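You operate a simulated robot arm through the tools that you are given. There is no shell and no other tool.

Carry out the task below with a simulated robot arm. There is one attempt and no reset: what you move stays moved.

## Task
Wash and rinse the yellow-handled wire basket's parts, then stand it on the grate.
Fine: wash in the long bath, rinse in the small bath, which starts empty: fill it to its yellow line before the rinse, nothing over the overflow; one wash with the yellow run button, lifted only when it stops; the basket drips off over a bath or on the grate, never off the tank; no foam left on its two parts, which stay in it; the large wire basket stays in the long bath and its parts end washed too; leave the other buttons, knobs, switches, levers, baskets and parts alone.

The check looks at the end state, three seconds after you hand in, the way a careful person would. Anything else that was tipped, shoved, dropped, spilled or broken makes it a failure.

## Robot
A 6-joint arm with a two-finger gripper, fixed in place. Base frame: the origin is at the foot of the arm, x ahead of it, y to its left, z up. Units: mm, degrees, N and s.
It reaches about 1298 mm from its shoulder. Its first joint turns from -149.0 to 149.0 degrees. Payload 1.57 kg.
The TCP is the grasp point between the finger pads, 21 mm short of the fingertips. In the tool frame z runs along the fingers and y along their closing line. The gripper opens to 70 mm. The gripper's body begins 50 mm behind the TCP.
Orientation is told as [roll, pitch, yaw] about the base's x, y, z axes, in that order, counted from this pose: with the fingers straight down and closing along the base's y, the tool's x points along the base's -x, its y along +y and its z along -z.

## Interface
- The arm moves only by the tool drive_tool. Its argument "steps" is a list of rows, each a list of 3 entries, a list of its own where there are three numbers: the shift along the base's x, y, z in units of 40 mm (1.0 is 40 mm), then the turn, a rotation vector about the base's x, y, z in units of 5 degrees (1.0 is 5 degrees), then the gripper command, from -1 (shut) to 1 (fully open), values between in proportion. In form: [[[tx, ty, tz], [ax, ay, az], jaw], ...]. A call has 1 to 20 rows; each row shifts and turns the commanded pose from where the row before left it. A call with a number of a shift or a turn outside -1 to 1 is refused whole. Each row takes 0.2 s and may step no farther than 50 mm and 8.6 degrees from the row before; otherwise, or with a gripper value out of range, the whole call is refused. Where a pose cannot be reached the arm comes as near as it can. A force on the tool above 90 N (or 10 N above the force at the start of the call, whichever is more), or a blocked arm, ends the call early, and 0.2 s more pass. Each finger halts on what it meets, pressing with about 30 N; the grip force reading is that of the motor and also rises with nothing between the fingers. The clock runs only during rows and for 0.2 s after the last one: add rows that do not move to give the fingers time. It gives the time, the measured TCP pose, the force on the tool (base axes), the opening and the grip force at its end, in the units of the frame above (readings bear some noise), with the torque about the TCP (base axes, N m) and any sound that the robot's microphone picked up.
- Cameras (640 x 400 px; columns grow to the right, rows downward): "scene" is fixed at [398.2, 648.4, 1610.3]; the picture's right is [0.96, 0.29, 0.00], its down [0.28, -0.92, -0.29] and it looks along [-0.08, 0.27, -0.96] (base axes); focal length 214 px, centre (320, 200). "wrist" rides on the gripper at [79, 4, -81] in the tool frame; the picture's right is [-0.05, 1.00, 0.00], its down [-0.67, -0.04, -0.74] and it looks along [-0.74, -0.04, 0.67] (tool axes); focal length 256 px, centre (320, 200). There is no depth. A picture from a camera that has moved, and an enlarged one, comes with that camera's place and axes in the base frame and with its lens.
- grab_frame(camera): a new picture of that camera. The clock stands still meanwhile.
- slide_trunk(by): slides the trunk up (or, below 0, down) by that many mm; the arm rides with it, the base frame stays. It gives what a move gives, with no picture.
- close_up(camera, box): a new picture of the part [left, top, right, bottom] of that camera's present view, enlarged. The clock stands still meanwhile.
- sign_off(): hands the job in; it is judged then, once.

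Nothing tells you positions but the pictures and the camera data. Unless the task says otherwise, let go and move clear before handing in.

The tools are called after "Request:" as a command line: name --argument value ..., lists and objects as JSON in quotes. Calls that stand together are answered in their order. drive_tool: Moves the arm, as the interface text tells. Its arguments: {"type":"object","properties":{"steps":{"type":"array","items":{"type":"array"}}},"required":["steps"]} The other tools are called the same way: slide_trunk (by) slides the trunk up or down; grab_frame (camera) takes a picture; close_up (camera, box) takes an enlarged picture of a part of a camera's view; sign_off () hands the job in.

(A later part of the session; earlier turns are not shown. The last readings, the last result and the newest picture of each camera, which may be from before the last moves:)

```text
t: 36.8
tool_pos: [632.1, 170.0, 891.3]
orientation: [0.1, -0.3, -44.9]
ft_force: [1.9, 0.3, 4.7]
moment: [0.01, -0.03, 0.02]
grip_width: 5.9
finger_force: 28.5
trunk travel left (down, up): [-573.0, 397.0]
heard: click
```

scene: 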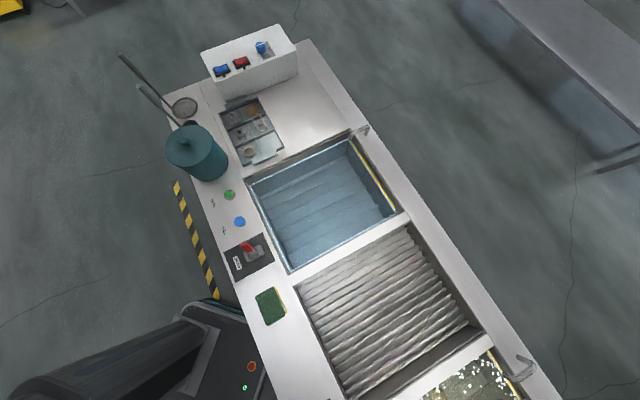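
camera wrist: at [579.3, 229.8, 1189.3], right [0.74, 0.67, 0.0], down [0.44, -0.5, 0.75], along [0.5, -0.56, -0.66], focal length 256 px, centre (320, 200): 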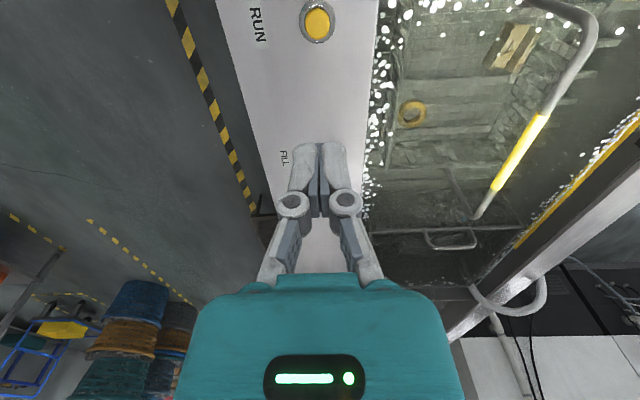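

Clicked. I release now and watch/listen to the bath.

Request:
slide_trunk --by 40

Request:
grab_frame --camera "wrist"

Request:
close_up --camera "scene" --box '[160, 0, 640, 400]'

```text
t: 37.6
tool_pos: [632.2, 169.6, 931.7]
orientation: [0.1, -0.2, -45.0]
ft_force: [0.4, 0.1, 0.0]
moment: [-0.02, 0.0, 0.0]
grip_width: 0.1
finger_force: 27.9
trunk travel left (down, up): [-613.0, 357.0]
```

```text
taken
camera wrist: at [579.5, 229.0, 1012.4], right [0.74, 0.67, 0.0], down [0.44, -0.49, 0.75], along [0.5, -0.56, -0.66], focal length 256 px, centre (320, 200)
```

wrist: 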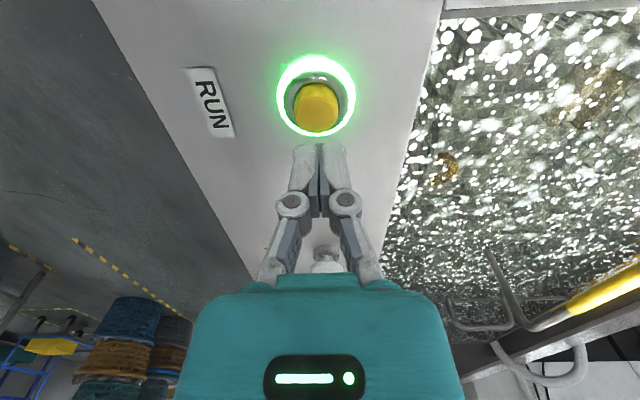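

```text
1.00 times, centred on (400, 200) of scene (not enlarged: the box is as wide or as high as the picture)
camera zoom: at [398.2, 648.4, 1610.3], right [0.96, 0.29, 0.0], down [0.28, -0.92, -0.29], along [-0.08, 0.27, -0.96], focal length 214 px, centre (240, 200)
```

zoom: 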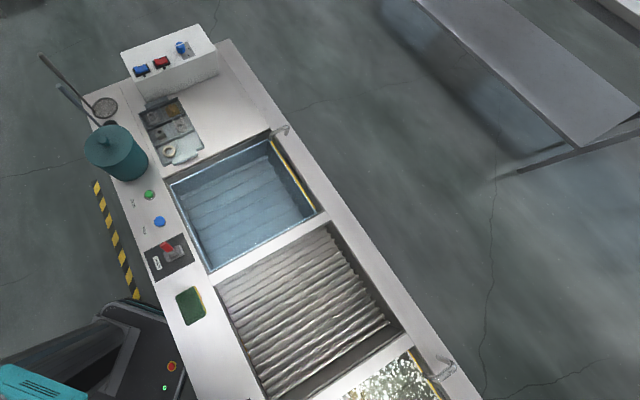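

The wash is running (green ring lit, bath churning). I'll raise a little and wait, watching the lamp until it stops.

Request:
slide_trunk --by 150

Request:
drive_tool --steps '[[[0, 0, 0], [0, 0, 0], 1], [[0, 0, 0], [0, 0, 0], 1], [[0, 0, 0], [0, 0, 0], 1], [[0, 0, 0], [0, 0, 0], 1], [[0, 0, 0], [0, 0, 0], 1], [[0, 0, 0], [0, 0, 0], 1], [[0, 0, 0], [0, 0, 0], 1], [[0, 0, 0], [0, 0, 0], 1], [[0, 0, 0], [0, 0, 0], 1], [[0, 0, 0], [0, 0, 0], 1], [[0, 0, 0], [0, 0, 0], 1], [[0, 0, 0], [0, 0, 0], 1], [[0, 0, 0], [0, 0, 0], 1], [[0, 0, 0], [0, 0, 0], 1], [[0, 0, 0], [0, 0, 0], 1], [[0, 0, 0], [0, 0, 0], 1], [[0, 0, 0], [0, 0, 0], 1], [[0, 0, 0], [0, 0, 0], 1], [[0, 0, 0], [0, 0, 0], 1], [[0, 0, 0], [0, 0, 0], 1]]'

Request:
grab_frame --camera "wrist"

```text
t: 39.4
tool_pos: [632.7, 169.6, 1081.0]
orientation: [0.1, -0.3, -44.9]
ft_force: [-0.6, 0.4, -0.4]
moment: [-0.02, 0.02, 0.02]
grip_width: 0.0
finger_force: 29.0
trunk travel left (down, up): [-763.0, 207.0]
```

```text
t: 43.5
tool_pos: [631.7, 169.4, 1081.9]
orientation: [0.0, -0.2, -45.0]
ft_force: [-0.3, -0.2, 0.7]
moment: [-0.01, 0.01, -0.03]
grip_width: 70.1
finger_force: 0.0
trunk travel left (down, up): [-763.0, 207.0]
```

```text
taken
camera wrist: at [579.5, 229.0, 1162.4], right [0.74, 0.67, 0.0], down [0.44, -0.49, 0.75], along [0.5, -0.56, -0.66], focal length 256 px, centre (320, 200)
```

wrist: 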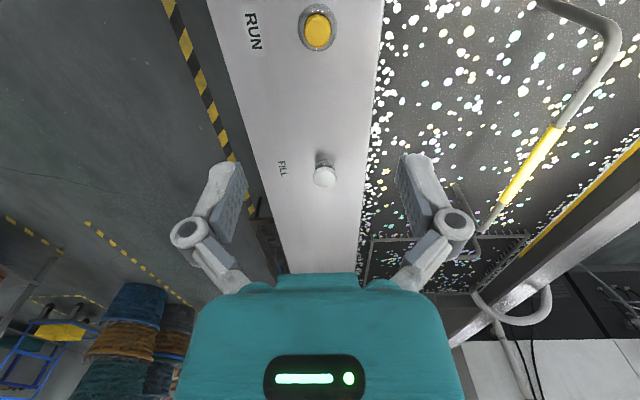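

The ring lamp is off and the bath is calm, though foam and murk remain. Let me wait a second and look again closely before touching the basket.

Request:
drive_tool --steps '[[[0, 0, 0], [0, 0, 0], 1], [[0, 0, 0], [0, 0, 0], 1], [[0, 0, 0], [0, 0, 0], 1], [[0, 0, 0], [0, 0, 0], 1], [[0, 0, 0], [0, 0, 0], 1], [[0, 0, 0], [0, 0, 0], 1], [[0, 0, 0], [0, 0, 0], 1], [[0, 0, 0], [0, 0, 0], 1]]'

Request:
close_up --camera "wrist" --box '[280, 0, 640, 280]'

Request:
close_up --camera "scene" --box '[400, 300, 580, 400]'

```text
t: 45.4
tool_pos: [633.1, 169.0, 1081.9]
orientation: [0.1, -0.1, -45.0]
ft_force: [0.0, -0.5, -0.3]
moment: [0.05, -0.04, -0.02]
grip_width: 70.3
finger_force: 0.1
trunk travel left (down, up): [-763.0, 207.0]
```

```text
1.43 times, centred on (460, 140) of wrist
camera zoom: at [579.5, 229.0, 1162.4], right [0.74, 0.67, 0.0], down [0.44, -0.49, 0.75], along [0.5, -0.56, -0.66], focal length 366 px, centre (120, 286)
```

zoom: 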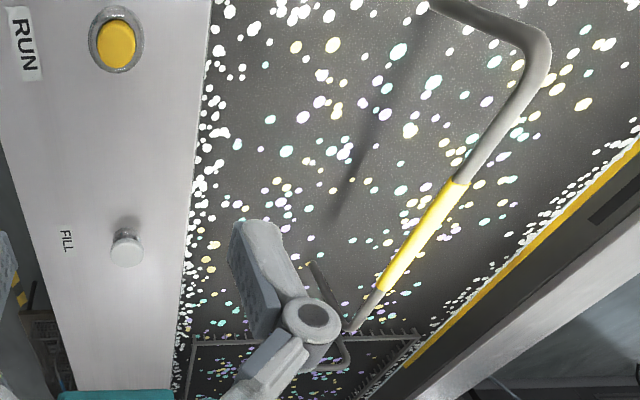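

```text
3.56 times, centred on (490, 350) of scene
camera zoom: at [398.2, 648.4, 1610.3], right [0.96, 0.29, 0.0], down [0.28, -0.92, -0.29], along [-0.08, 0.27, -0.96], focal length 763 px, centre (-284, -333)
```

zoom: 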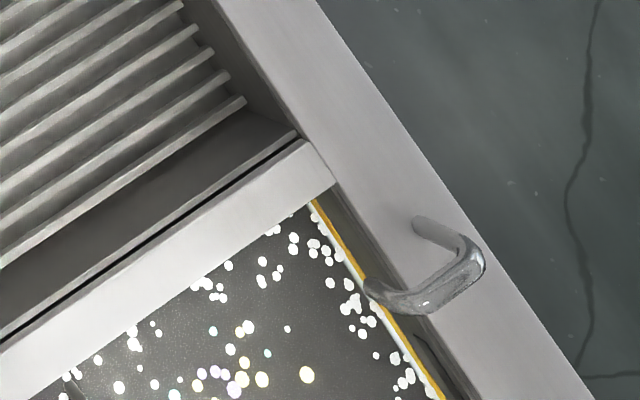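

The wash has stopped and the water is calm. The handle's yellow sleeve is at about (913, 250, 920), running along the tank; I move over it with the gripper open (closing across the handle).

Request:
drive_tool --steps '[[[0.877, 0.253, 0], [0, 0, 0], 1], [[0.877, 0.253, 0], [0, 0, 0], 1], [[0.877, 0.253, 0], [0, 0, 0], 1], [[0.877, 0.253, 0], [0, 0, 0], 1], [[0.877, 0.253, 0], [0, 0, 0], 1], [[0.877, 0.253, 0], [0, 0, 0], 1], [[0.877, 0.253, 0], [0, 0, 0], 1], [[0.877, 0.253, 0], [0, 0, 0], 1], [[0, 0, 0], [0, 0, 0], 1]]'

Request:
grab_frame --camera "wrist"

Request:
grab_frame --camera "scene"

```text
t: 47.4
tool_pos: [913.2, 252.8, 1082.8]
orientation: [0.1, -0.2, -44.9]
ft_force: [0.6, 0.7, -0.6]
moment: [0.03, 0.02, 0.02]
grip_width: 69.9
finger_force: 0.0
trunk travel left (down, up): [-763.0, 207.0]
```

```text
taken
camera wrist: at [860.8, 311.8, 1162.4], right [0.74, 0.67, 0.0], down [0.44, -0.49, 0.75], along [0.5, -0.56, -0.66], focal length 256 px, centre (320, 200)
```

wrist: 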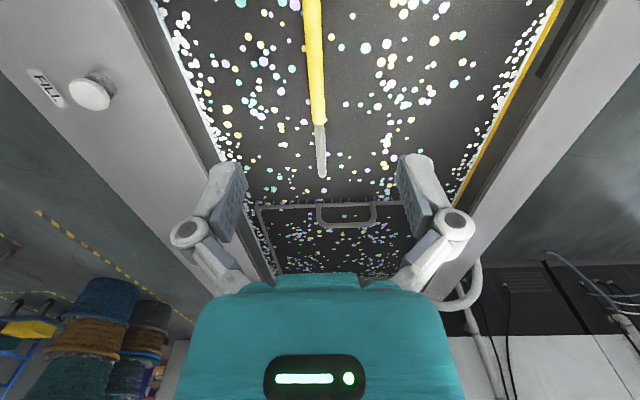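

```text
taken
```

scene: 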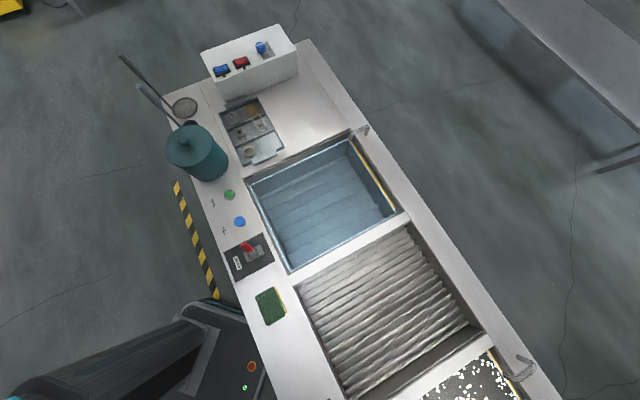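

Handle is centred within ~4 mm; small correction then lower onto it.

Request:
drive_tool --steps '[[[-0.07, -0.07, 0], [0, 0, 0], 1]]'

Request:
slide_trunk --by -125

Request:
grab_frame --camera "wrist"

```text
t: 47.8
tool_pos: [911.3, 248.7, 1080.6]
orientation: [0.1, -0.2, -44.9]
ft_force: [-0.2, -0.4, 0.1]
moment: [-0.02, -0.03, 0.01]
grip_width: 70.1
finger_force: 0.1
trunk travel left (down, up): [-763.0, 207.0]
```

```text
t: 49.3
tool_pos: [910.2, 249.3, 955.7]
orientation: [0.2, -0.2, -45.0]
ft_force: [-0.4, -0.3, 0.1]
moment: [0.0, 0.01, 0.0]
grip_width: 69.7
finger_force: 0.0
trunk travel left (down, up): [-638.0, 332.0]
```

```text
taken
camera wrist: at [858.1, 308.6, 1037.4], right [0.74, 0.67, 0.0], down [0.44, -0.49, 0.75], along [0.5, -0.56, -0.66], focal length 256 px, centre (320, 200)
```

wrist: 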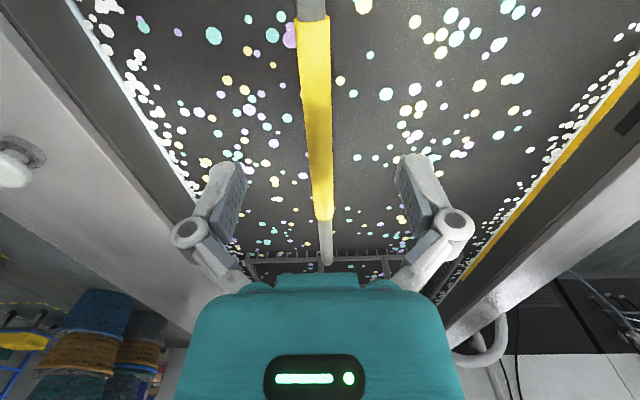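

The handle lies well centred between the fingers. I shift a few mm toward its middle, lower to grasp height and close.

Request:
drive_tool --steps '[[[0.11, -0.11, 0], [0, 0, 0], 1]]'

Request:
slide_trunk --by -38

Request:
grab_frame --camera "wrist"

```text
t: 49.7
tool_pos: [915.3, 243.9, 956.8]
orientation: [0.1, -0.2, -45.0]
ft_force: [0.9, -0.4, 0.2]
moment: [-0.02, -0.05, 0.03]
grip_width: 69.9
finger_force: 0.0
trunk travel left (down, up): [-638.0, 332.0]
```

```text
t: 50.5
tool_pos: [916.2, 244.2, 919.2]
orientation: [0.0, -0.3, -44.9]
ft_force: [1.7, -0.4, 0.4]
moment: [0.0, 0.0, -0.02]
grip_width: 70.2
finger_force: 0.1
trunk travel left (down, up): [-600.0, 370.0]
```

```text
taken
camera wrist: at [862.7, 304.2, 999.4], right [0.74, 0.67, 0.0], down [0.44, -0.49, 0.75], along [0.5, -0.56, -0.66], focal length 256 px, centre (320, 200)
```

wrist: 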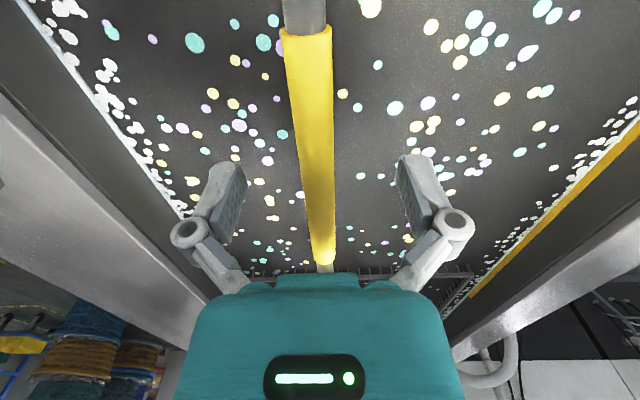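

Request:
drive_tool --steps '[[[0, 0, 0], [0, 0, 0], -1], [[0, 0, 0], [0, 0, 0], -1], [[0, 0, 0], [0, 0, 0], -1], [[0, 0, 0], [0, 0, 0], -1], [[0, 0, 0], [0, 0, 0], -1], [[0, 0, 0], [0, 0, 0], -1]]'

Request:
grab_frame --camera "wrist"

```text
t: 51.9
tool_pos: [915.0, 244.9, 918.8]
orientation: [0.1, -0.3, -45.0]
ft_force: [1.1, -0.7, 7.0]
moment: [0.02, -0.02, 0.02]
grip_width: 12.7
finger_force: 30.3
trunk travel left (down, up): [-600.0, 370.0]
```

```text
taken
camera wrist: at [862.5, 304.0, 999.8], right [0.74, 0.67, 0.0], down [0.44, -0.49, 0.75], along [0.5, -0.56, -0.66], focal length 256 px, centre (320, 200)
```

wrist: 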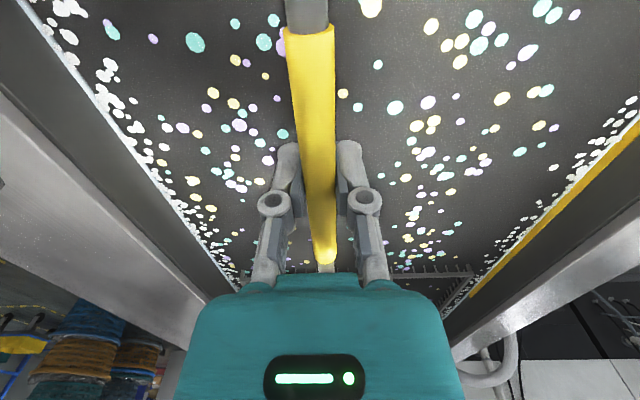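

Handle gripped (12.7 mm). I lift a bit and check the weight.

Request:
slide_trunk --by 30

Request:
grab_frame --camera "wrist"

```text
t: 52.7
tool_pos: [914.1, 244.3, 949.3]
orientation: [0.1, -0.2, -45.0]
ft_force: [-0.5, 0.6, -0.1]
moment: [0.01, -0.01, 0.01]
grip_width: 0.0
finger_force: 28.2
trunk travel left (down, up): [-630.0, 340.0]
```

```text
taken
camera wrist: at [862.8, 304.3, 1029.4], right [0.74, 0.67, 0.0], down [0.44, -0.49, 0.75], along [0.5, -0.56, -0.66], focal length 256 px, centre (320, 200)
```

wrist: 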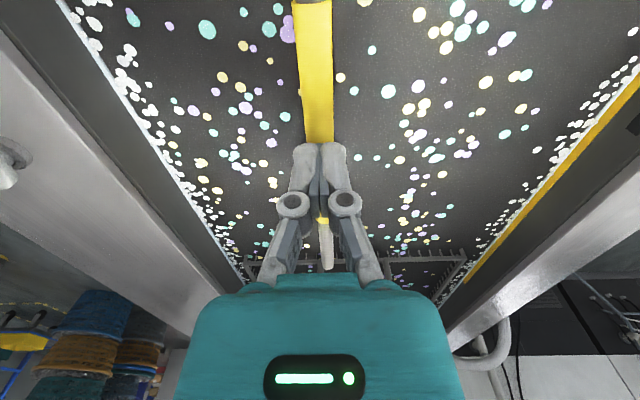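

The fingers slid off the handle on the lift; the basket hasn't moved. I'll reopen, regrasp with the handle right at the pad centre and lift in tiny steps to read the load.

Request:
drive_tool --steps '[[[0, 0, 0], [0, 0, 0], 1], [[0, 0, 0], [0, 0, 0], 1], [[0, 0, 0], [0, 0, 0], 1], [[0, 0, 0], [0, 0, 0], 1], [[0, 0, 0], [0, 0, 0], 1]]'

Request:
grab_frame --camera "wrist"

```text
t: 53.9
tool_pos: [916.3, 245.5, 948.3]
orientation: [0.1, -0.3, -45.0]
ft_force: [0.7, -0.3, 0.7]
moment: [-0.02, 0.01, 0.01]
grip_width: 70.0
finger_force: 0.2
trunk travel left (down, up): [-630.0, 340.0]
```

```text
taken
camera wrist: at [862.8, 304.3, 1029.3], right [0.74, 0.67, 0.0], down [0.44, -0.49, 0.75], along [0.5, -0.56, -0.66], focal length 256 px, centre (320, 200)
```

wrist: 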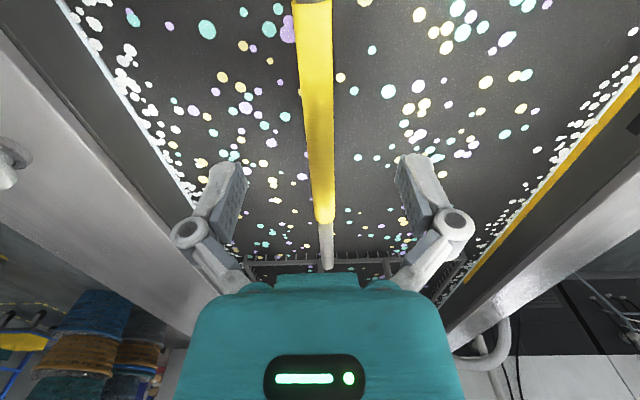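

Request:
close_up --camera "wrist" --box '[280, 60, 360, 110]'

Request:
close_up --camera "wrist" --box '[160, 130, 480, 300]'

```text
8.00 times, centred on (320, 85) of wrist
camera zoom: at [862.8, 304.3, 1029.3], right [0.74, 0.67, 0.0], down [0.44, -0.49, 0.75], along [0.5, -0.56, -0.66], focal length 2048 px, centre (320, 1120)
```

zoom: 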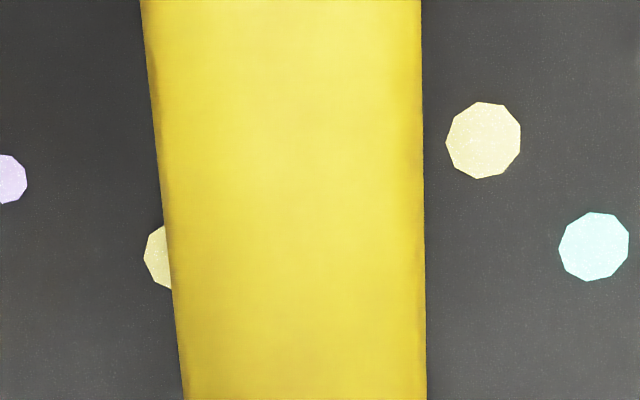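

```text
2.00 times, centred on (320, 215) of wrist
camera zoom: at [862.8, 304.3, 1029.3], right [0.74, 0.67, 0.0], down [0.44, -0.49, 0.75], along [0.5, -0.56, -0.66], focal length 512 px, centre (320, 170)
```

zoom: 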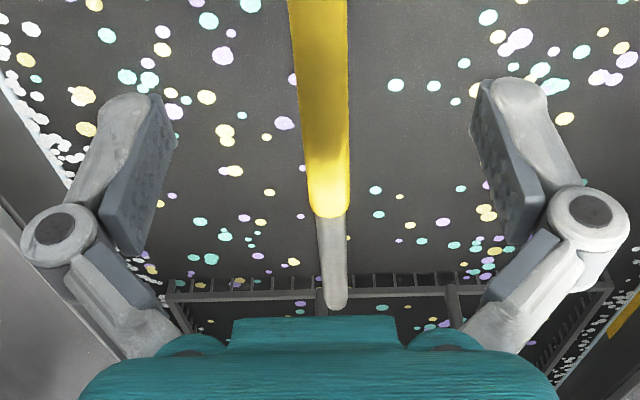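

Sleeve centre is at about z 927. I regrasp with the TCP there, then lift 4 mm to read the load.

Request:
slide_trunk --by -24

Request:
drive_tool --steps '[[[0, 0, 0], [0, 0, 0], -1], [[0, 0, 0], [0, 0, 0], -1], [[0, 0, 0], [0, 0, 0], -1], [[0, 0, 0], [0, 0, 0], -1], [[0, 0, 0], [0, 0, 0], -1], [[0, 0, 0], [0, 0, 0], -1], [[0, 0, 0], [0, 0, 0], -1]]'

Request:
slide_trunk --by 4

```text
t: 54.6
tool_pos: [915.5, 244.9, 924.7]
orientation: [0.1, -0.2, -44.9]
ft_force: [0.4, -0.6, 0.0]
moment: [-0.03, -0.02, 0.02]
grip_width: 70.0
finger_force: 0.1
trunk travel left (down, up): [-606.0, 364.0]
```

```text
t: 56.2
tool_pos: [916.2, 244.7, 926.1]
orientation: [0.1, -0.2, -44.9]
ft_force: [2.0, 0.9, 5.8]
moment: [0.04, 0.0, 0.0]
grip_width: 12.9
finger_force: 29.8
trunk travel left (down, up): [-606.0, 364.0]
```

```text
t: 56.7
tool_pos: [916.7, 245.7, 927.6]
orientation: [0.1, -0.2, -45.0]
ft_force: [0.6, -0.4, -9.2]
moment: [0.08, 0.01, 0.0]
grip_width: 12.9
finger_force: 30.5
trunk travel left (down, up): [-610.0, 360.0]
```

Load is −9 N so far and still gripped. Continuing with tiny lifts.

Request:
slide_trunk --by 4

```text
t: 57.2
tool_pos: [917.5, 245.0, 931.2]
orientation: [0.1, -0.3, -45.0]
ft_force: [-0.3, 0.2, -7.9]
moment: [0.1, 0.0, -0.02]
grip_width: 12.7
finger_force: 29.5
trunk travel left (down, up): [-614.0, 356.0]
```

Request:
slide_trunk --by 6

Request:
grab_frame --camera "wrist"

```text
t: 57.8
tool_pos: [916.6, 245.4, 937.9]
orientation: [0.1, -0.1, -45.0]
ft_force: [0.5, 0.6, -8.5]
moment: [0.07, 0.03, 0.03]
grip_width: 12.8
finger_force: 29.5
trunk travel left (down, up): [-620.0, 350.0]
```

```text
taken
camera wrist: at [863.6, 304.5, 1018.5], right [0.74, 0.67, 0.0], down [0.44, -0.49, 0.75], along [0.5, -0.56, -0.66], focal length 256 px, centre (320, 200)
```

wrist: 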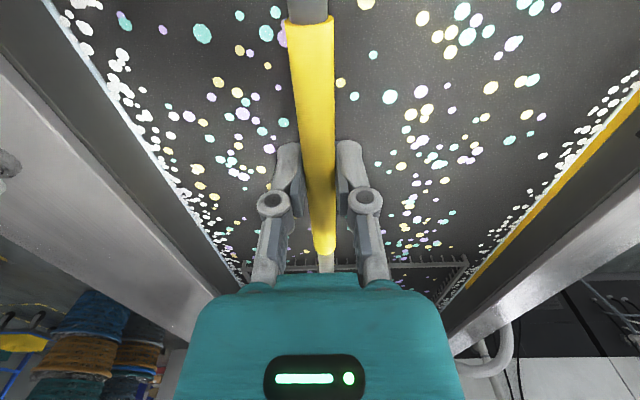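

The basket is coming up with the tool (load ~8.5 N). Continuing gently.

Request:
slide_trunk --by 10

```text
t: 58.4
tool_pos: [917.6, 245.2, 947.6]
orientation: [0.1, -0.2, -45.0]
ft_force: [-0.6, -0.1, -8.6]
moment: [0.1, -0.02, 0.02]
grip_width: 13.1
finger_force: 30.5
trunk travel left (down, up): [-630.0, 340.0]
```

Request:
slide_trunk --by 15

Request:
grab_frame --camera "wrist"

```text
t: 59.0
tool_pos: [916.3, 245.5, 963.2]
orientation: [0.1, -0.2, -45.0]
ft_force: [0.3, 0.6, -8.1]
moment: [0.06, -0.02, -0.03]
grip_width: 12.8
finger_force: 29.9
trunk travel left (down, up): [-645.0, 325.0]
```

```text
taken
camera wrist: at [863.7, 304.5, 1043.5], right [0.74, 0.67, 0.0], down [0.44, -0.49, 0.75], along [0.5, -0.56, -0.66], focal length 256 px, centre (320, 200)
```

wrist: 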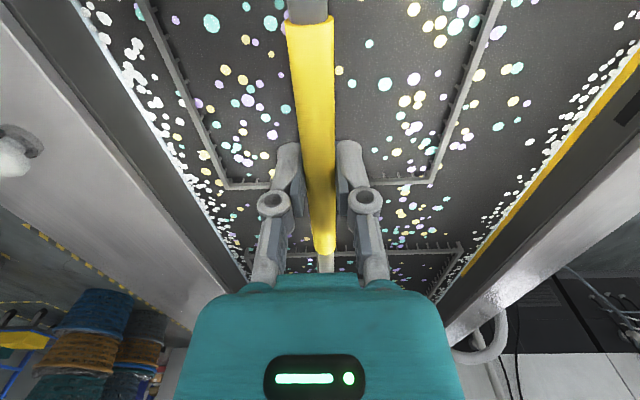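

The rim is emerging cleanly. Continuing the lift in moderate steps.

Request:
slide_trunk --by 20

```text
t: 59.6
tool_pos: [916.7, 244.6, 983.1]
orientation: [0.0, -0.2, -45.0]
ft_force: [-0.1, 0.7, -7.6]
moment: [0.07, 0.03, -0.01]
grip_width: 12.7
finger_force: 30.2
trunk travel left (down, up): [-665.0, 305.0]
```

Request:
slide_trunk --by 25

```text
t: 60.4
tool_pos: [917.3, 245.5, 1007.8]
orientation: [0.0, -0.3, -45.0]
ft_force: [-0.2, 0.6, -8.7]
moment: [0.08, 0.04, -0.01]
grip_width: 13.0
finger_force: 30.1
trunk travel left (down, up): [-690.0, 280.0]
```

Request:
slide_trunk --by 30

Request:
grab_frame --camera "wrist"

```text
t: 61.1
tool_pos: [916.2, 244.6, 1038.2]
orientation: [0.0, -0.2, -45.0]
ft_force: [-0.3, 0.1, -9.3]
moment: [0.04, 0.04, -0.01]
grip_width: 12.7
finger_force: 29.4
trunk travel left (down, up): [-720.0, 250.0]
```

```text
taken
camera wrist: at [863.8, 304.5, 1118.5], right [0.74, 0.67, 0.0], down [0.44, -0.49, 0.75], along [0.5, -0.56, -0.66], focal length 256 px, centre (320, 200)
```

wrist: 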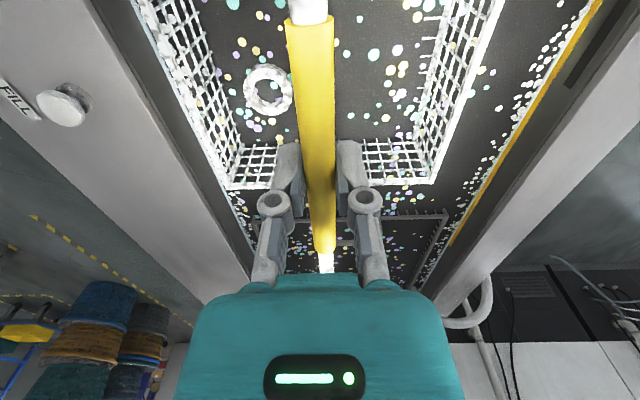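

The ring with foam is visible in the basket as it emerges. I continue lifting until the bottom is well above the deck, letting it drip over the long bath.

Request:
slide_trunk --by 30

```text
t: 61.9
tool_pos: [916.3, 245.6, 1066.7]
orientation: [0.0, -0.3, -44.9]
ft_force: [0.3, 0.6, -8.0]
moment: [0.07, 0.05, 0.01]
grip_width: 12.8
finger_force: 29.8
trunk travel left (down, up): [-750.0, 220.0]
```

Request:
slide_trunk --by 40

```text
t: 62.7
tool_pos: [916.7, 245.9, 1108.1]
orientation: [0.0, -0.3, -44.9]
ft_force: [0.7, 1.6, -8.9]
moment: [0.07, -0.01, 0.01]
grip_width: 13.1
finger_force: 29.9
trunk travel left (down, up): [-790.0, 180.0]
```

Request:
slide_trunk --by 50

Request:
grab_frame --camera "wrist"

Request:
grab_frame --camera "scene"

```text
t: 63.6
tool_pos: [916.8, 245.5, 1157.5]
orientation: [0.0, -0.2, -45.0]
ft_force: [-0.1, -0.2, -8.9]
moment: [0.06, 0.05, -0.03]
grip_width: 12.9
finger_force: 30.4
trunk travel left (down, up): [-840.0, 130.0]
```

```text
taken
camera wrist: at [864.0, 304.6, 1238.5], right [0.74, 0.67, 0.0], down [0.44, -0.49, 0.75], along [0.5, -0.56, -0.66], focal length 256 px, centre (320, 200)
```

wrist: 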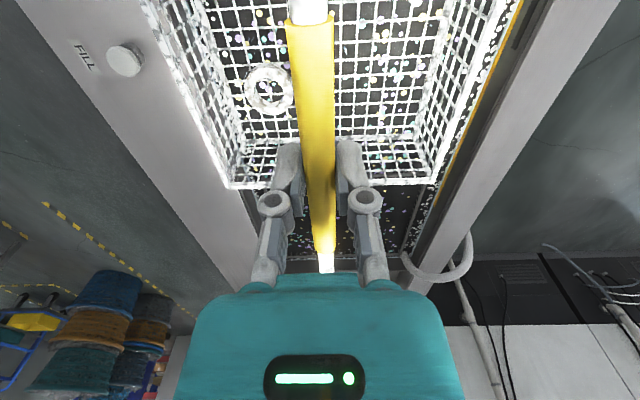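

```text
taken
```

scene: 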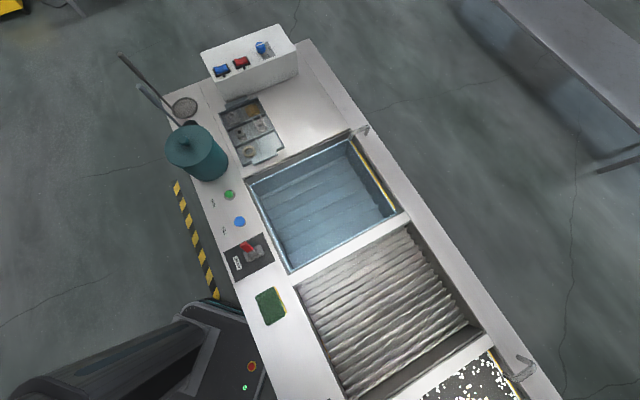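

The basket hangs level, parts inside and foamy. I raise it a bit more and let it drip over the long bath.

Request:
slide_trunk --by 30

Request:
drive_tool --steps '[[[0, 0, 0], [0, 0, 0], -1], [[0, 0, 0], [0, 0, 0], -1], [[0, 0, 0], [0, 0, 0], -1], [[0, 0, 0], [0, 0, 0], -1], [[0, 0, 0], [0, 0, 0], -1], [[0, 0, 0], [0, 0, 0], -1], [[0, 0, 0], [0, 0, 0], -1], [[0, 0, 0], [0, 0, 0], -1], [[0, 0, 0], [0, 0, 0], -1], [[0, 0, 0], [0, 0, 0], -1], [[0, 0, 0], [0, 0, 0], -1], [[0, 0, 0], [0, 0, 0], -1], [[0, 0, 0], [0, 0, 0], -1], [[0, 0, 0], [0, 0, 0], -1], [[0, 0, 0], [0, 0, 0], -1], [[0, 0, 0], [0, 0, 0], -1], [[0, 0, 0], [0, 0, 0], -1], [[0, 0, 0], [0, 0, 0], -1], [[0, 0, 0], [0, 0, 0], -1], [[0, 0, 0], [0, 0, 0], -1]]'

Request:
close_up --camera "wrist" --box '[120, 0, 540, 220]'

```text
t: 64.4
tool_pos: [916.6, 246.4, 1188.1]
orientation: [0.0, -0.2, -45.0]
ft_force: [-0.5, 0.2, -8.6]
moment: [0.04, 0.04, 0.03]
grip_width: 13.0
finger_force: 30.5
trunk travel left (down, up): [-870.0, 100.0]
```

```text
t: 68.6
tool_pos: [915.9, 245.6, 1188.2]
orientation: [0.0, -0.1, -45.0]
ft_force: [0.7, -0.3, -8.9]
moment: [0.06, 0.03, -0.01]
grip_width: 13.0
finger_force: 30.0
trunk travel left (down, up): [-870.0, 100.0]
```

```text
1.52 times, centred on (330, 110) of wrist
camera zoom: at [863.7, 304.5, 1268.6], right [0.74, 0.67, 0.0], down [0.44, -0.49, 0.75], along [0.5, -0.56, -0.66], focal length 390 px, centre (305, 337)
```

zoom: 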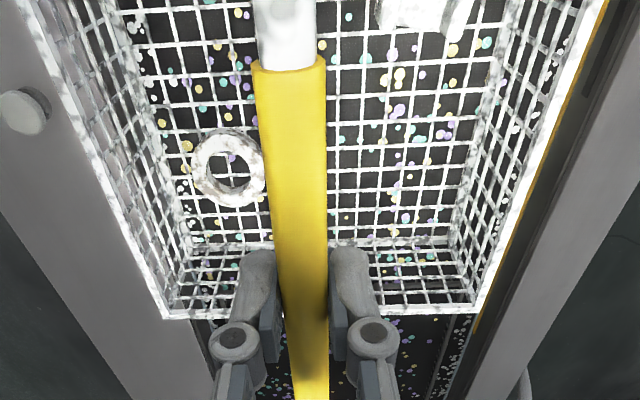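

Both parts ride in the basket, foamy but no longer shedding much. I carry it along the tank to above the grate with gentle ramping.

Request:
drive_tool --steps '[[[-0.1, 0.1, 0], [0, 0, 0], -1], [[-0.2, 0.2, 0], [0, 0, 0], -1], [[-0.35, 0.35, 0], [0, 0, 0], -1], [[-0.5, 0.5, 0], [0, 0, 0], -1], [[-0.5, 0.5, 0], [0, 0, 0], -1], [[-0.5, 0.5, 0], [0, 0, 0], -1], [[-0.5, 0.5, 0], [0, 0, 0], -1], [[-0.5, 0.5, 0], [0, 0, 0], -1], [[-0.5, 0.5, 0], [0, 0, 0], -1], [[-0.5, 0.5, 0], [0, 0, 0], -1], [[-0.5, 0.5, 0], [0, 0, 0], -1], [[-0.5, 0.5, 0], [0, 0, 0], -1], [[-0.5, 0.5, 0], [0, 0, 0], -1], [[-0.5, 0.5, 0], [0, 0, 0], -1], [[-0.5, 0.5, 0], [0, 0, 0], -1], [[-0.5, 0.5, 0], [0, 0, 0], -1], [[-0.5, 0.5, 0], [0, 0, 0], -1], [[-0.35, 0.35, 0], [0, 0, 0], -1], [[-0.2, 0.2, 0], [0, 0, 0], -1], [[-0.1, 0.1, 0], [0, 0, 0], -1]]'

Request:
grab_frame --camera "scene"

Request:
grab_frame --camera "wrist"

```text
t: 72.8
tool_pos: [584.4, 577.0, 1187.0]
orientation: [0.0, -0.1, -45.0]
ft_force: [-0.4, 0.4, -8.8]
moment: [0.05, 0.0, 0.03]
grip_width: 12.8
finger_force: 30.0
trunk travel left (down, up): [-870.0, 100.0]
```

```text
taken
```

scene: 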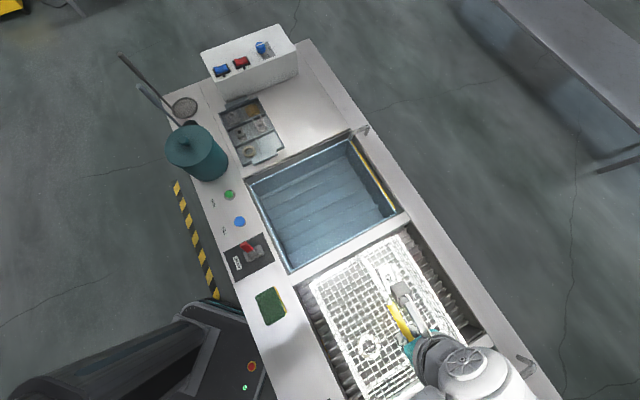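

```text
taken
camera wrist: at [530.9, 637.4, 1268.9], right [0.74, 0.67, 0.0], down [0.44, -0.49, 0.75], along [0.5, -0.56, -0.66], focal length 256 px, centre (320, 200)
```

wrist: 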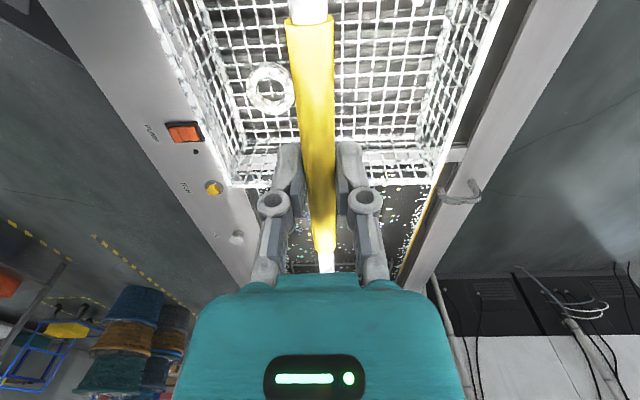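

Request:
close_up --camera "scene" --box '[240, 210, 560, 400]'

```text
2.00 times, centred on (400, 305) of scene
camera zoom: at [398.2, 648.4, 1610.3], right [0.96, 0.29, 0.0], down [0.28, -0.92, -0.29], along [-0.08, 0.27, -0.96], focal length 429 px, centre (160, -10)
```

zoom: 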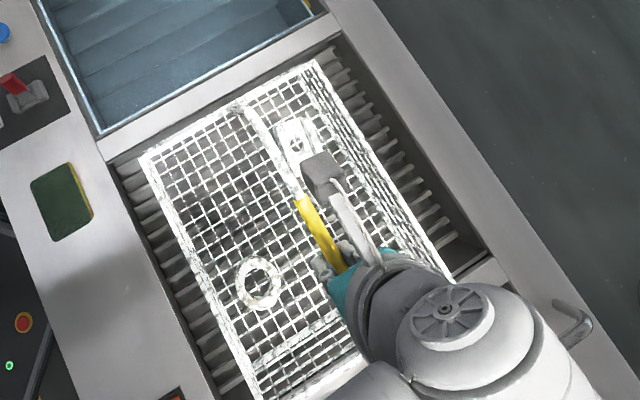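

The basket measures roughly 292×252 mm and is centred under the gripper; the small bath spans about u −585…−195, w 630…1097. I carry it to the middle of the small bath, clear of the spout.

Request:
drive_tool --steps '[[[-0.0891, 0.1012, 0], [0, 0, 0], -1], [[-0.178, 0.2025, 0], [0, 0, 0], -1], [[-0.312, 0.3544, 0], [0, 0, 0], -1], [[-0.4455, 0.5063, 0], [0, 0, 0], -1], [[-0.4455, 0.5063, 0], [0, 0, 0], -1], [[-0.4455, 0.5063, 0], [0, 0, 0], -1], [[-0.4455, 0.5063, 0], [0, 0, 0], -1], [[-0.4455, 0.5063, 0], [0, 0, 0], -1], [[-0.4455, 0.5063, 0], [0, 0, 0], -1], [[-0.4455, 0.5063, 0], [0, 0, 0], -1], [[-0.4455, 0.5063, 0], [0, 0, 0], -1], [[-0.4455, 0.5063, 0], [0, 0, 0], -1], [[-0.4455, 0.5063, 0], [0, 0, 0], -1], [[-0.4455, 0.5063, 0], [0, 0, 0], -1], [[-0.4455, 0.5063, 0], [0, 0, 0], -1], [[-0.312, 0.3544, 0], [0, 0, 0], -1], [[-0.178, 0.2025, 0], [0, 0, 0], -1], [[-0.0891, 0.1012, 0], [0, 0, 0], -1]]'

Request:
grab_frame --camera "scene"

Request:
grab_frame --camera "wrist"

```text
t: 76.6
tool_pos: [324.9, 874.5, 1188.0]
orientation: [0.0, -0.2, -45.0]
ft_force: [-0.2, 0.5, -8.2]
moment: [0.01, 0.04, 0.0]
grip_width: 12.5
finger_force: 29.7
trunk travel left (down, up): [-870.0, 100.0]
```

```text
taken
```

scene: 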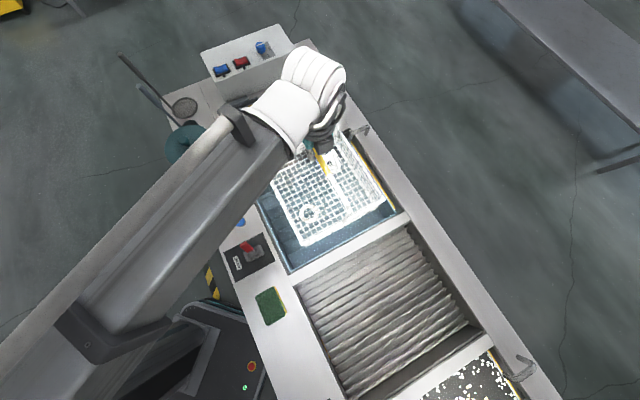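

```text
taken
camera wrist: at [271.1, 933.5, 1268.6], right [0.74, 0.67, 0.0], down [0.44, -0.49, 0.75], along [0.5, -0.56, -0.66], focal length 256 px, centre (320, 200)
```

wrist: 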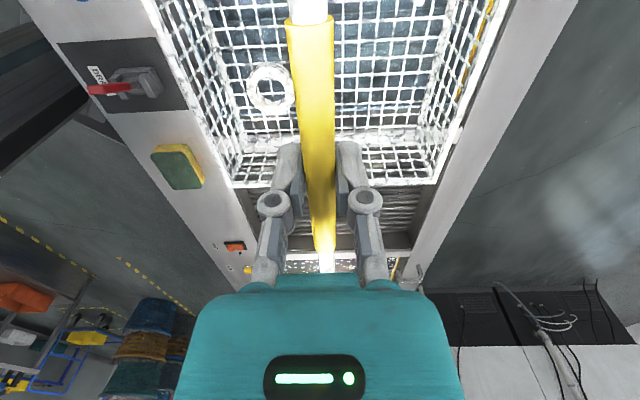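

The basket hangs over the small bath. Before lowering I check how low the forearm runs above the drain lever and canister.

Request:
close_up --camera "scene" --box '[40, 30, 400, 270]'

Request:
close_up --camera "wrist" --box '[0, 0, 240, 200]'

```text
1.67 times, centred on (220, 150) of scene
camera zoom: at [398.2, 648.4, 1610.3], right [0.96, 0.29, 0.0], down [0.28, -0.92, -0.29], along [-0.08, 0.27, -0.96], focal length 358 px, centre (487, 283)
```

zoom: 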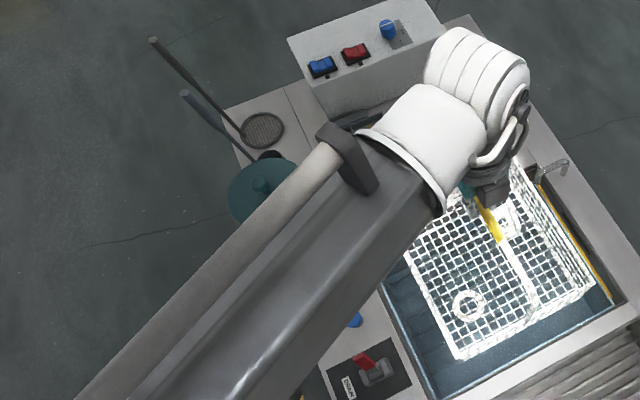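

```text
2.00 times, centred on (120, 100) of wrist
camera zoom: at [271.1, 933.5, 1268.6], right [0.74, 0.67, 0.0], down [0.44, -0.49, 0.75], along [0.5, -0.56, -0.66], focal length 512 px, centre (720, 400)
```

zoom: 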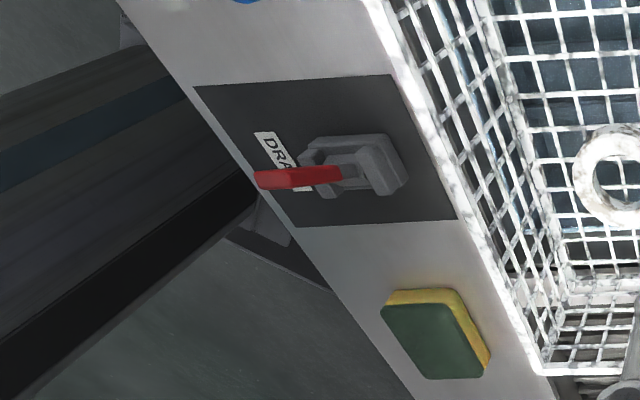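

The forearm beam passes above the drain lever here, so I must know its underside height. I'll lower only 90 mm (basket bottom at deck level, well inside the opening) and compare views.

Request:
slide_trunk --by -90

Request:
close_up --camera "scene" --box '[40, 30, 400, 270]'

Request:
grab_frame --camera "wrist"

```text
t: 77.8
tool_pos: [323.9, 873.5, 1098.4]
orientation: [0.0, -0.2, -45.0]
ft_force: [-0.4, -0.3, -9.0]
moment: [0.05, 0.04, 0.03]
grip_width: 12.7
finger_force: 29.3
trunk travel left (down, up): [-780.0, 190.0]
```

```text
1.67 times, centred on (220, 150) of scene
camera zoom: at [398.2, 648.4, 1610.3], right [0.96, 0.29, 0.0], down [0.28, -0.92, -0.29], along [-0.08, 0.27, -0.96], focal length 358 px, centre (487, 283)
```

zoom: 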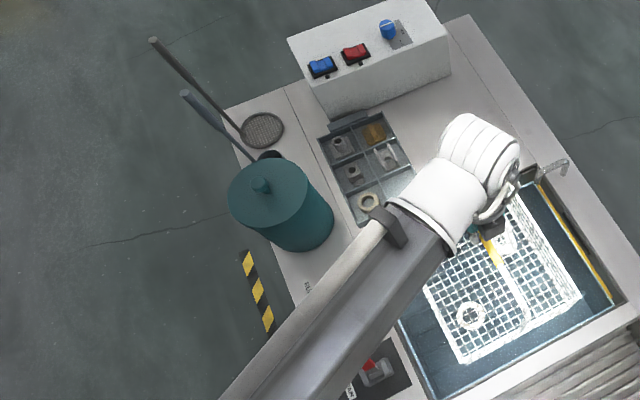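

```text
taken
camera wrist: at [271.3, 933.1, 1178.9], right [0.74, 0.67, 0.0], down [0.44, -0.49, 0.75], along [0.5, -0.56, -0.66], focal length 256 px, centre (320, 200)
```

wrist: 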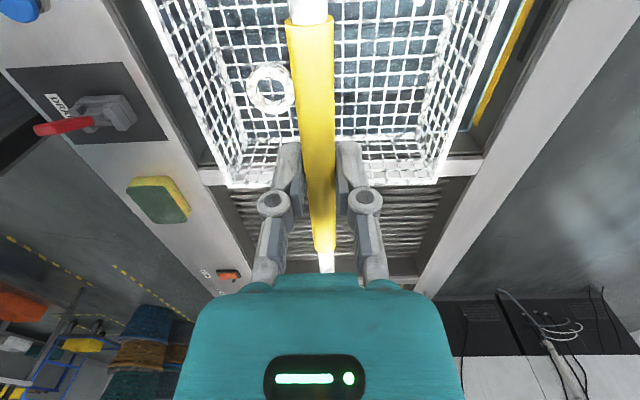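

The beam's underside is about 100 mm above the TCP level, so lowering to TCP ≈ 945 keeps ~90 mm over the lever. Lowering the basket into the rinse water.

Request:
slide_trunk --by -50

Request:
grab_frame --camera "scene"

Request:
grab_frame --camera "wrist"

```text
t: 78.7
tool_pos: [323.4, 874.1, 1048.6]
orientation: [0.0, -0.2, -45.0]
ft_force: [0.2, 0.3, -8.0]
moment: [0.03, 0.04, -0.01]
grip_width: 12.7
finger_force: 30.2
trunk travel left (down, up): [-730.0, 240.0]
```

```text
taken
```

scene: 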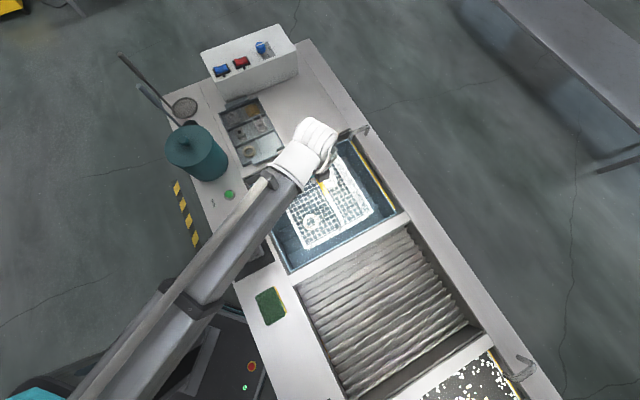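

```text
taken
camera wrist: at [271.2, 933.0, 1128.8], right [0.74, 0.67, 0.0], down [0.44, -0.49, 0.75], along [0.5, -0.56, -0.66], focal length 256 px, centre (320, 200)
```

wrist: 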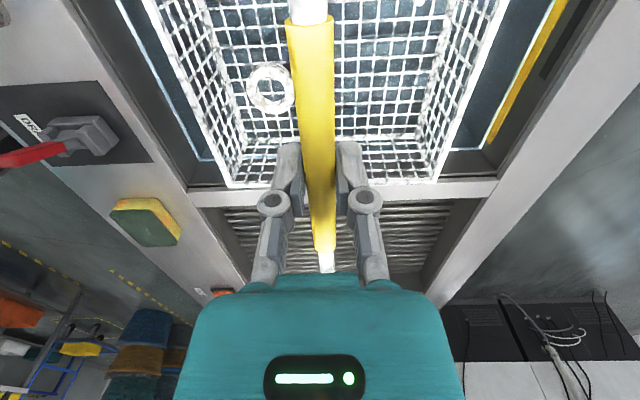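

Request:
slide_trunk --by -50

Request:
grab_frame --camera "wrist"

Request:
close_up --camera "scene" --box '[160, 110, 420, 290]'

```text
t: 79.7
tool_pos: [324.3, 873.4, 998.1]
orientation: [0.0, -0.2, -45.0]
ft_force: [0.0, 0.0, -7.5]
moment: [0.05, 0.05, -0.02]
grip_width: 12.7
finger_force: 29.6
trunk travel left (down, up): [-680.0, 290.0]
```

```text
taken
camera wrist: at [271.2, 933.0, 1078.8], right [0.74, 0.67, 0.0], down [0.44, -0.49, 0.75], along [0.5, -0.56, -0.66], focal length 256 px, centre (320, 200)
```

wrist: 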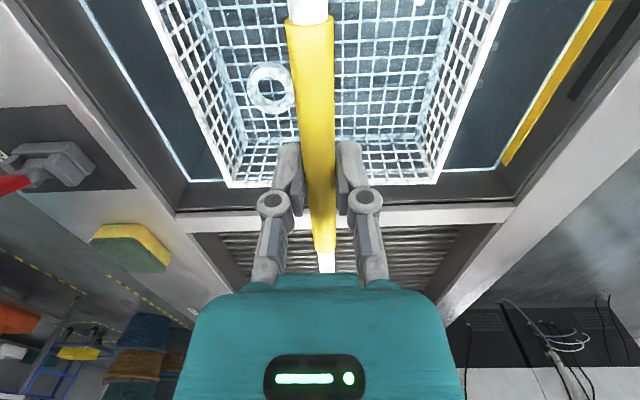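

```text
2.22 times, centred on (290, 200) of scene
camera zoom: at [398.2, 648.4, 1610.3], right [0.96, 0.29, 0.0], down [0.28, -0.92, -0.29], along [-0.08, 0.27, -0.96], focal length 477 px, centre (387, 200)
```

zoom: 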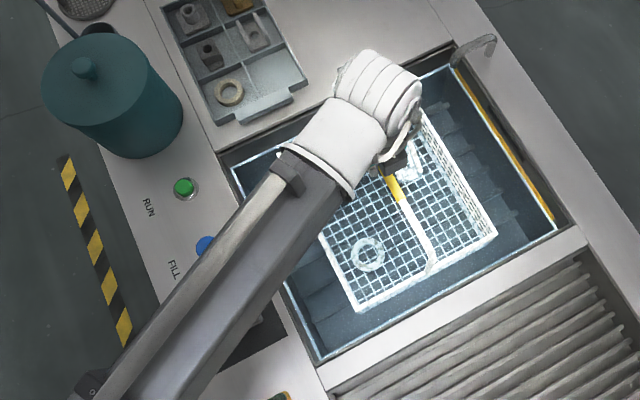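

Basket is centred in the bath, with its bottom under water. Lowering further so the parts are well submerged.

Request:
slide_trunk --by -50

Request:
grab_frame --camera "wrist"

Request:
close_up --camera "scene" --box '[160, 110, 420, 290]'

```text
t: 80.6
tool_pos: [324.0, 874.9, 948.5]
orientation: [0.0, -0.1, -45.0]
ft_force: [-0.3, 0.8, -8.2]
moment: [0.04, 0.04, 0.02]
grip_width: 12.8
finger_force: 29.9
trunk travel left (down, up): [-630.0, 340.0]
```

```text
taken
camera wrist: at [271.2, 932.9, 1028.8], right [0.74, 0.67, 0.0], down [0.44, -0.49, 0.75], along [0.5, -0.56, -0.66], focal length 256 px, centre (320, 200)
```

wrist: 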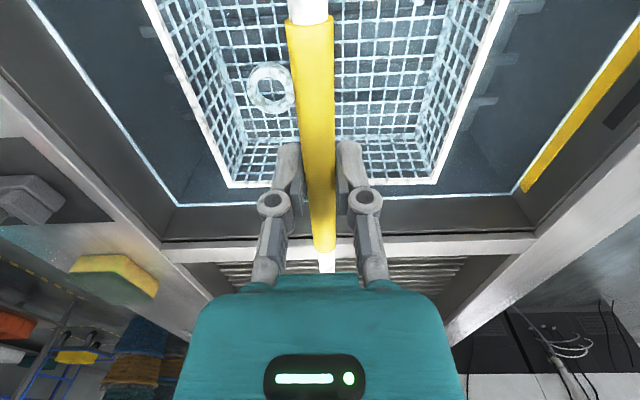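

```text
2.22 times, centred on (290, 200) of scene
camera zoom: at [398.2, 648.4, 1610.3], right [0.96, 0.29, 0.0], down [0.28, -0.92, -0.29], along [-0.08, 0.27, -0.96], focal length 477 px, centre (387, 200)
```

zoom: 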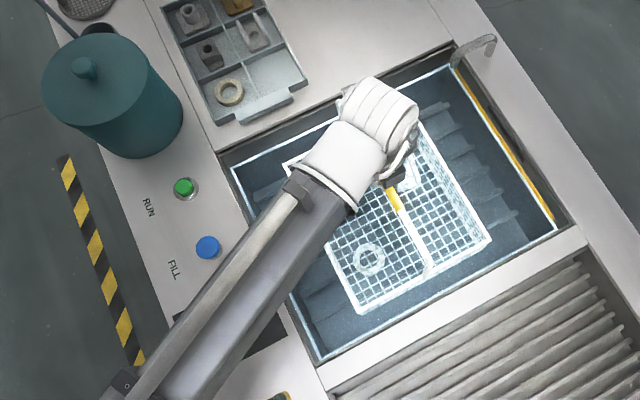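

Request:
slide_trunk --by -14

Request:
drive_tool --steps '[[[0, 0, 0], [0, 0, 0], -1], [[0, 0, 0], [0, 0, 0], -1], [[0, 0, 0], [0, 0, 0], -1], [[0, 0, 0], [0, 0, 0], -1], [[0, 0, 0], [0, 0, 0], -1], [[0, 0, 0], [0, 0, 0], -1], [[0, 0, 0], [0, 0, 0], -1], [[0, 0, 0], [0, 0, 0], -1], [[0, 0, 0], [0, 0, 0], -1], [[0, 0, 0], [0, 0, 0], -1]]'

Request:
grab_frame --camera "wrist"

Request:
close_up --camera "scene" --box '[280, 110, 420, 250]'

```text
t: 81.2
tool_pos: [323.3, 872.9, 933.8]
orientation: [0.0, -0.2, -45.0]
ft_force: [-0.2, 0.4, -7.9]
moment: [0.03, 0.03, 0.0]
grip_width: 12.8
finger_force: 30.1
trunk travel left (down, up): [-616.0, 354.0]
```

```text
t: 83.4
tool_pos: [324.0, 873.4, 934.5]
orientation: [0.0, -0.2, -45.0]
ft_force: [0.3, 0.3, -8.3]
moment: [0.06, 0.07, 0.02]
grip_width: 12.9
finger_force: 30.0
trunk travel left (down, up): [-616.0, 354.0]
```

```text
taken
camera wrist: at [271.3, 933.1, 1014.7], right [0.74, 0.67, 0.0], down [0.44, -0.49, 0.75], along [0.5, -0.56, -0.66], focal length 256 px, centre (320, 200)
```

wrist: 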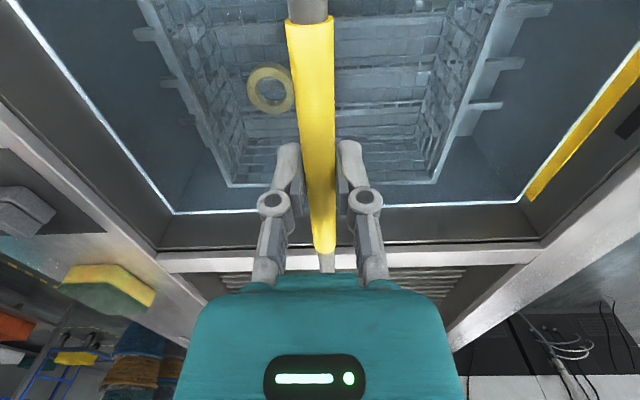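

```text
2.86 times, centred on (350, 180) of scene
camera zoom: at [398.2, 648.4, 1610.3], right [0.96, 0.29, 0.0], down [0.28, -0.92, -0.29], along [-0.08, 0.27, -0.96], focal length 613 px, centre (234, 257)
```

zoom: 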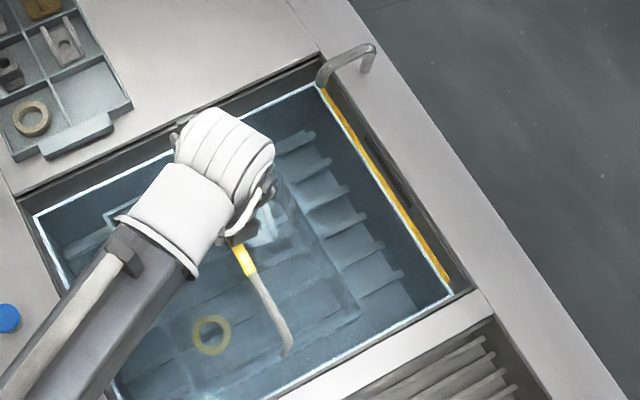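

The foam has dissolved off the basket and ring, level stays below the overflow. I soak a couple of seconds more, then lift gently.

Request:
drive_tool --steps '[[[0, 0, 0], [0, 0, 0], -1], [[0, 0, 0], [0, 0, 0], -1], [[0, 0, 0], [0, 0, 0], -1], [[0, 0, 0], [0, 0, 0], -1], [[0, 0, 0], [0, 0, 0], -1], [[0, 0, 0], [0, 0, 0], -1], [[0, 0, 0], [0, 0, 0], -1], [[0, 0, 0], [0, 0, 0], -1], [[0, 0, 0], [0, 0, 0], -1], [[0, 0, 0], [0, 0, 0], -1], [[0, 0, 0], [0, 0, 0], -1], [[0, 0, 0], [0, 0, 0], -1], [[0, 0, 0], [0, 0, 0], -1], [[0, 0, 0], [0, 0, 0], -1], [[0, 0, 0], [0, 0, 0], -1]]'

Request:
slide_trunk --by 15

```text
t: 86.6
tool_pos: [324.5, 874.9, 932.6]
orientation: [0.0, -0.1, -45.1]
ft_force: [-0.6, 0.4, -8.1]
moment: [0.05, 0.02, 0.0]
grip_width: 12.9
finger_force: 29.6
trunk travel left (down, up): [-616.0, 354.0]
```

```text
t: 87.2
tool_pos: [324.0, 874.2, 949.6]
orientation: [0.0, -0.2, -45.0]
ft_force: [-0.1, 0.0, -8.2]
moment: [0.04, 0.07, -0.01]
grip_width: 12.7
finger_force: 30.0
trunk travel left (down, up): [-631.0, 339.0]
```

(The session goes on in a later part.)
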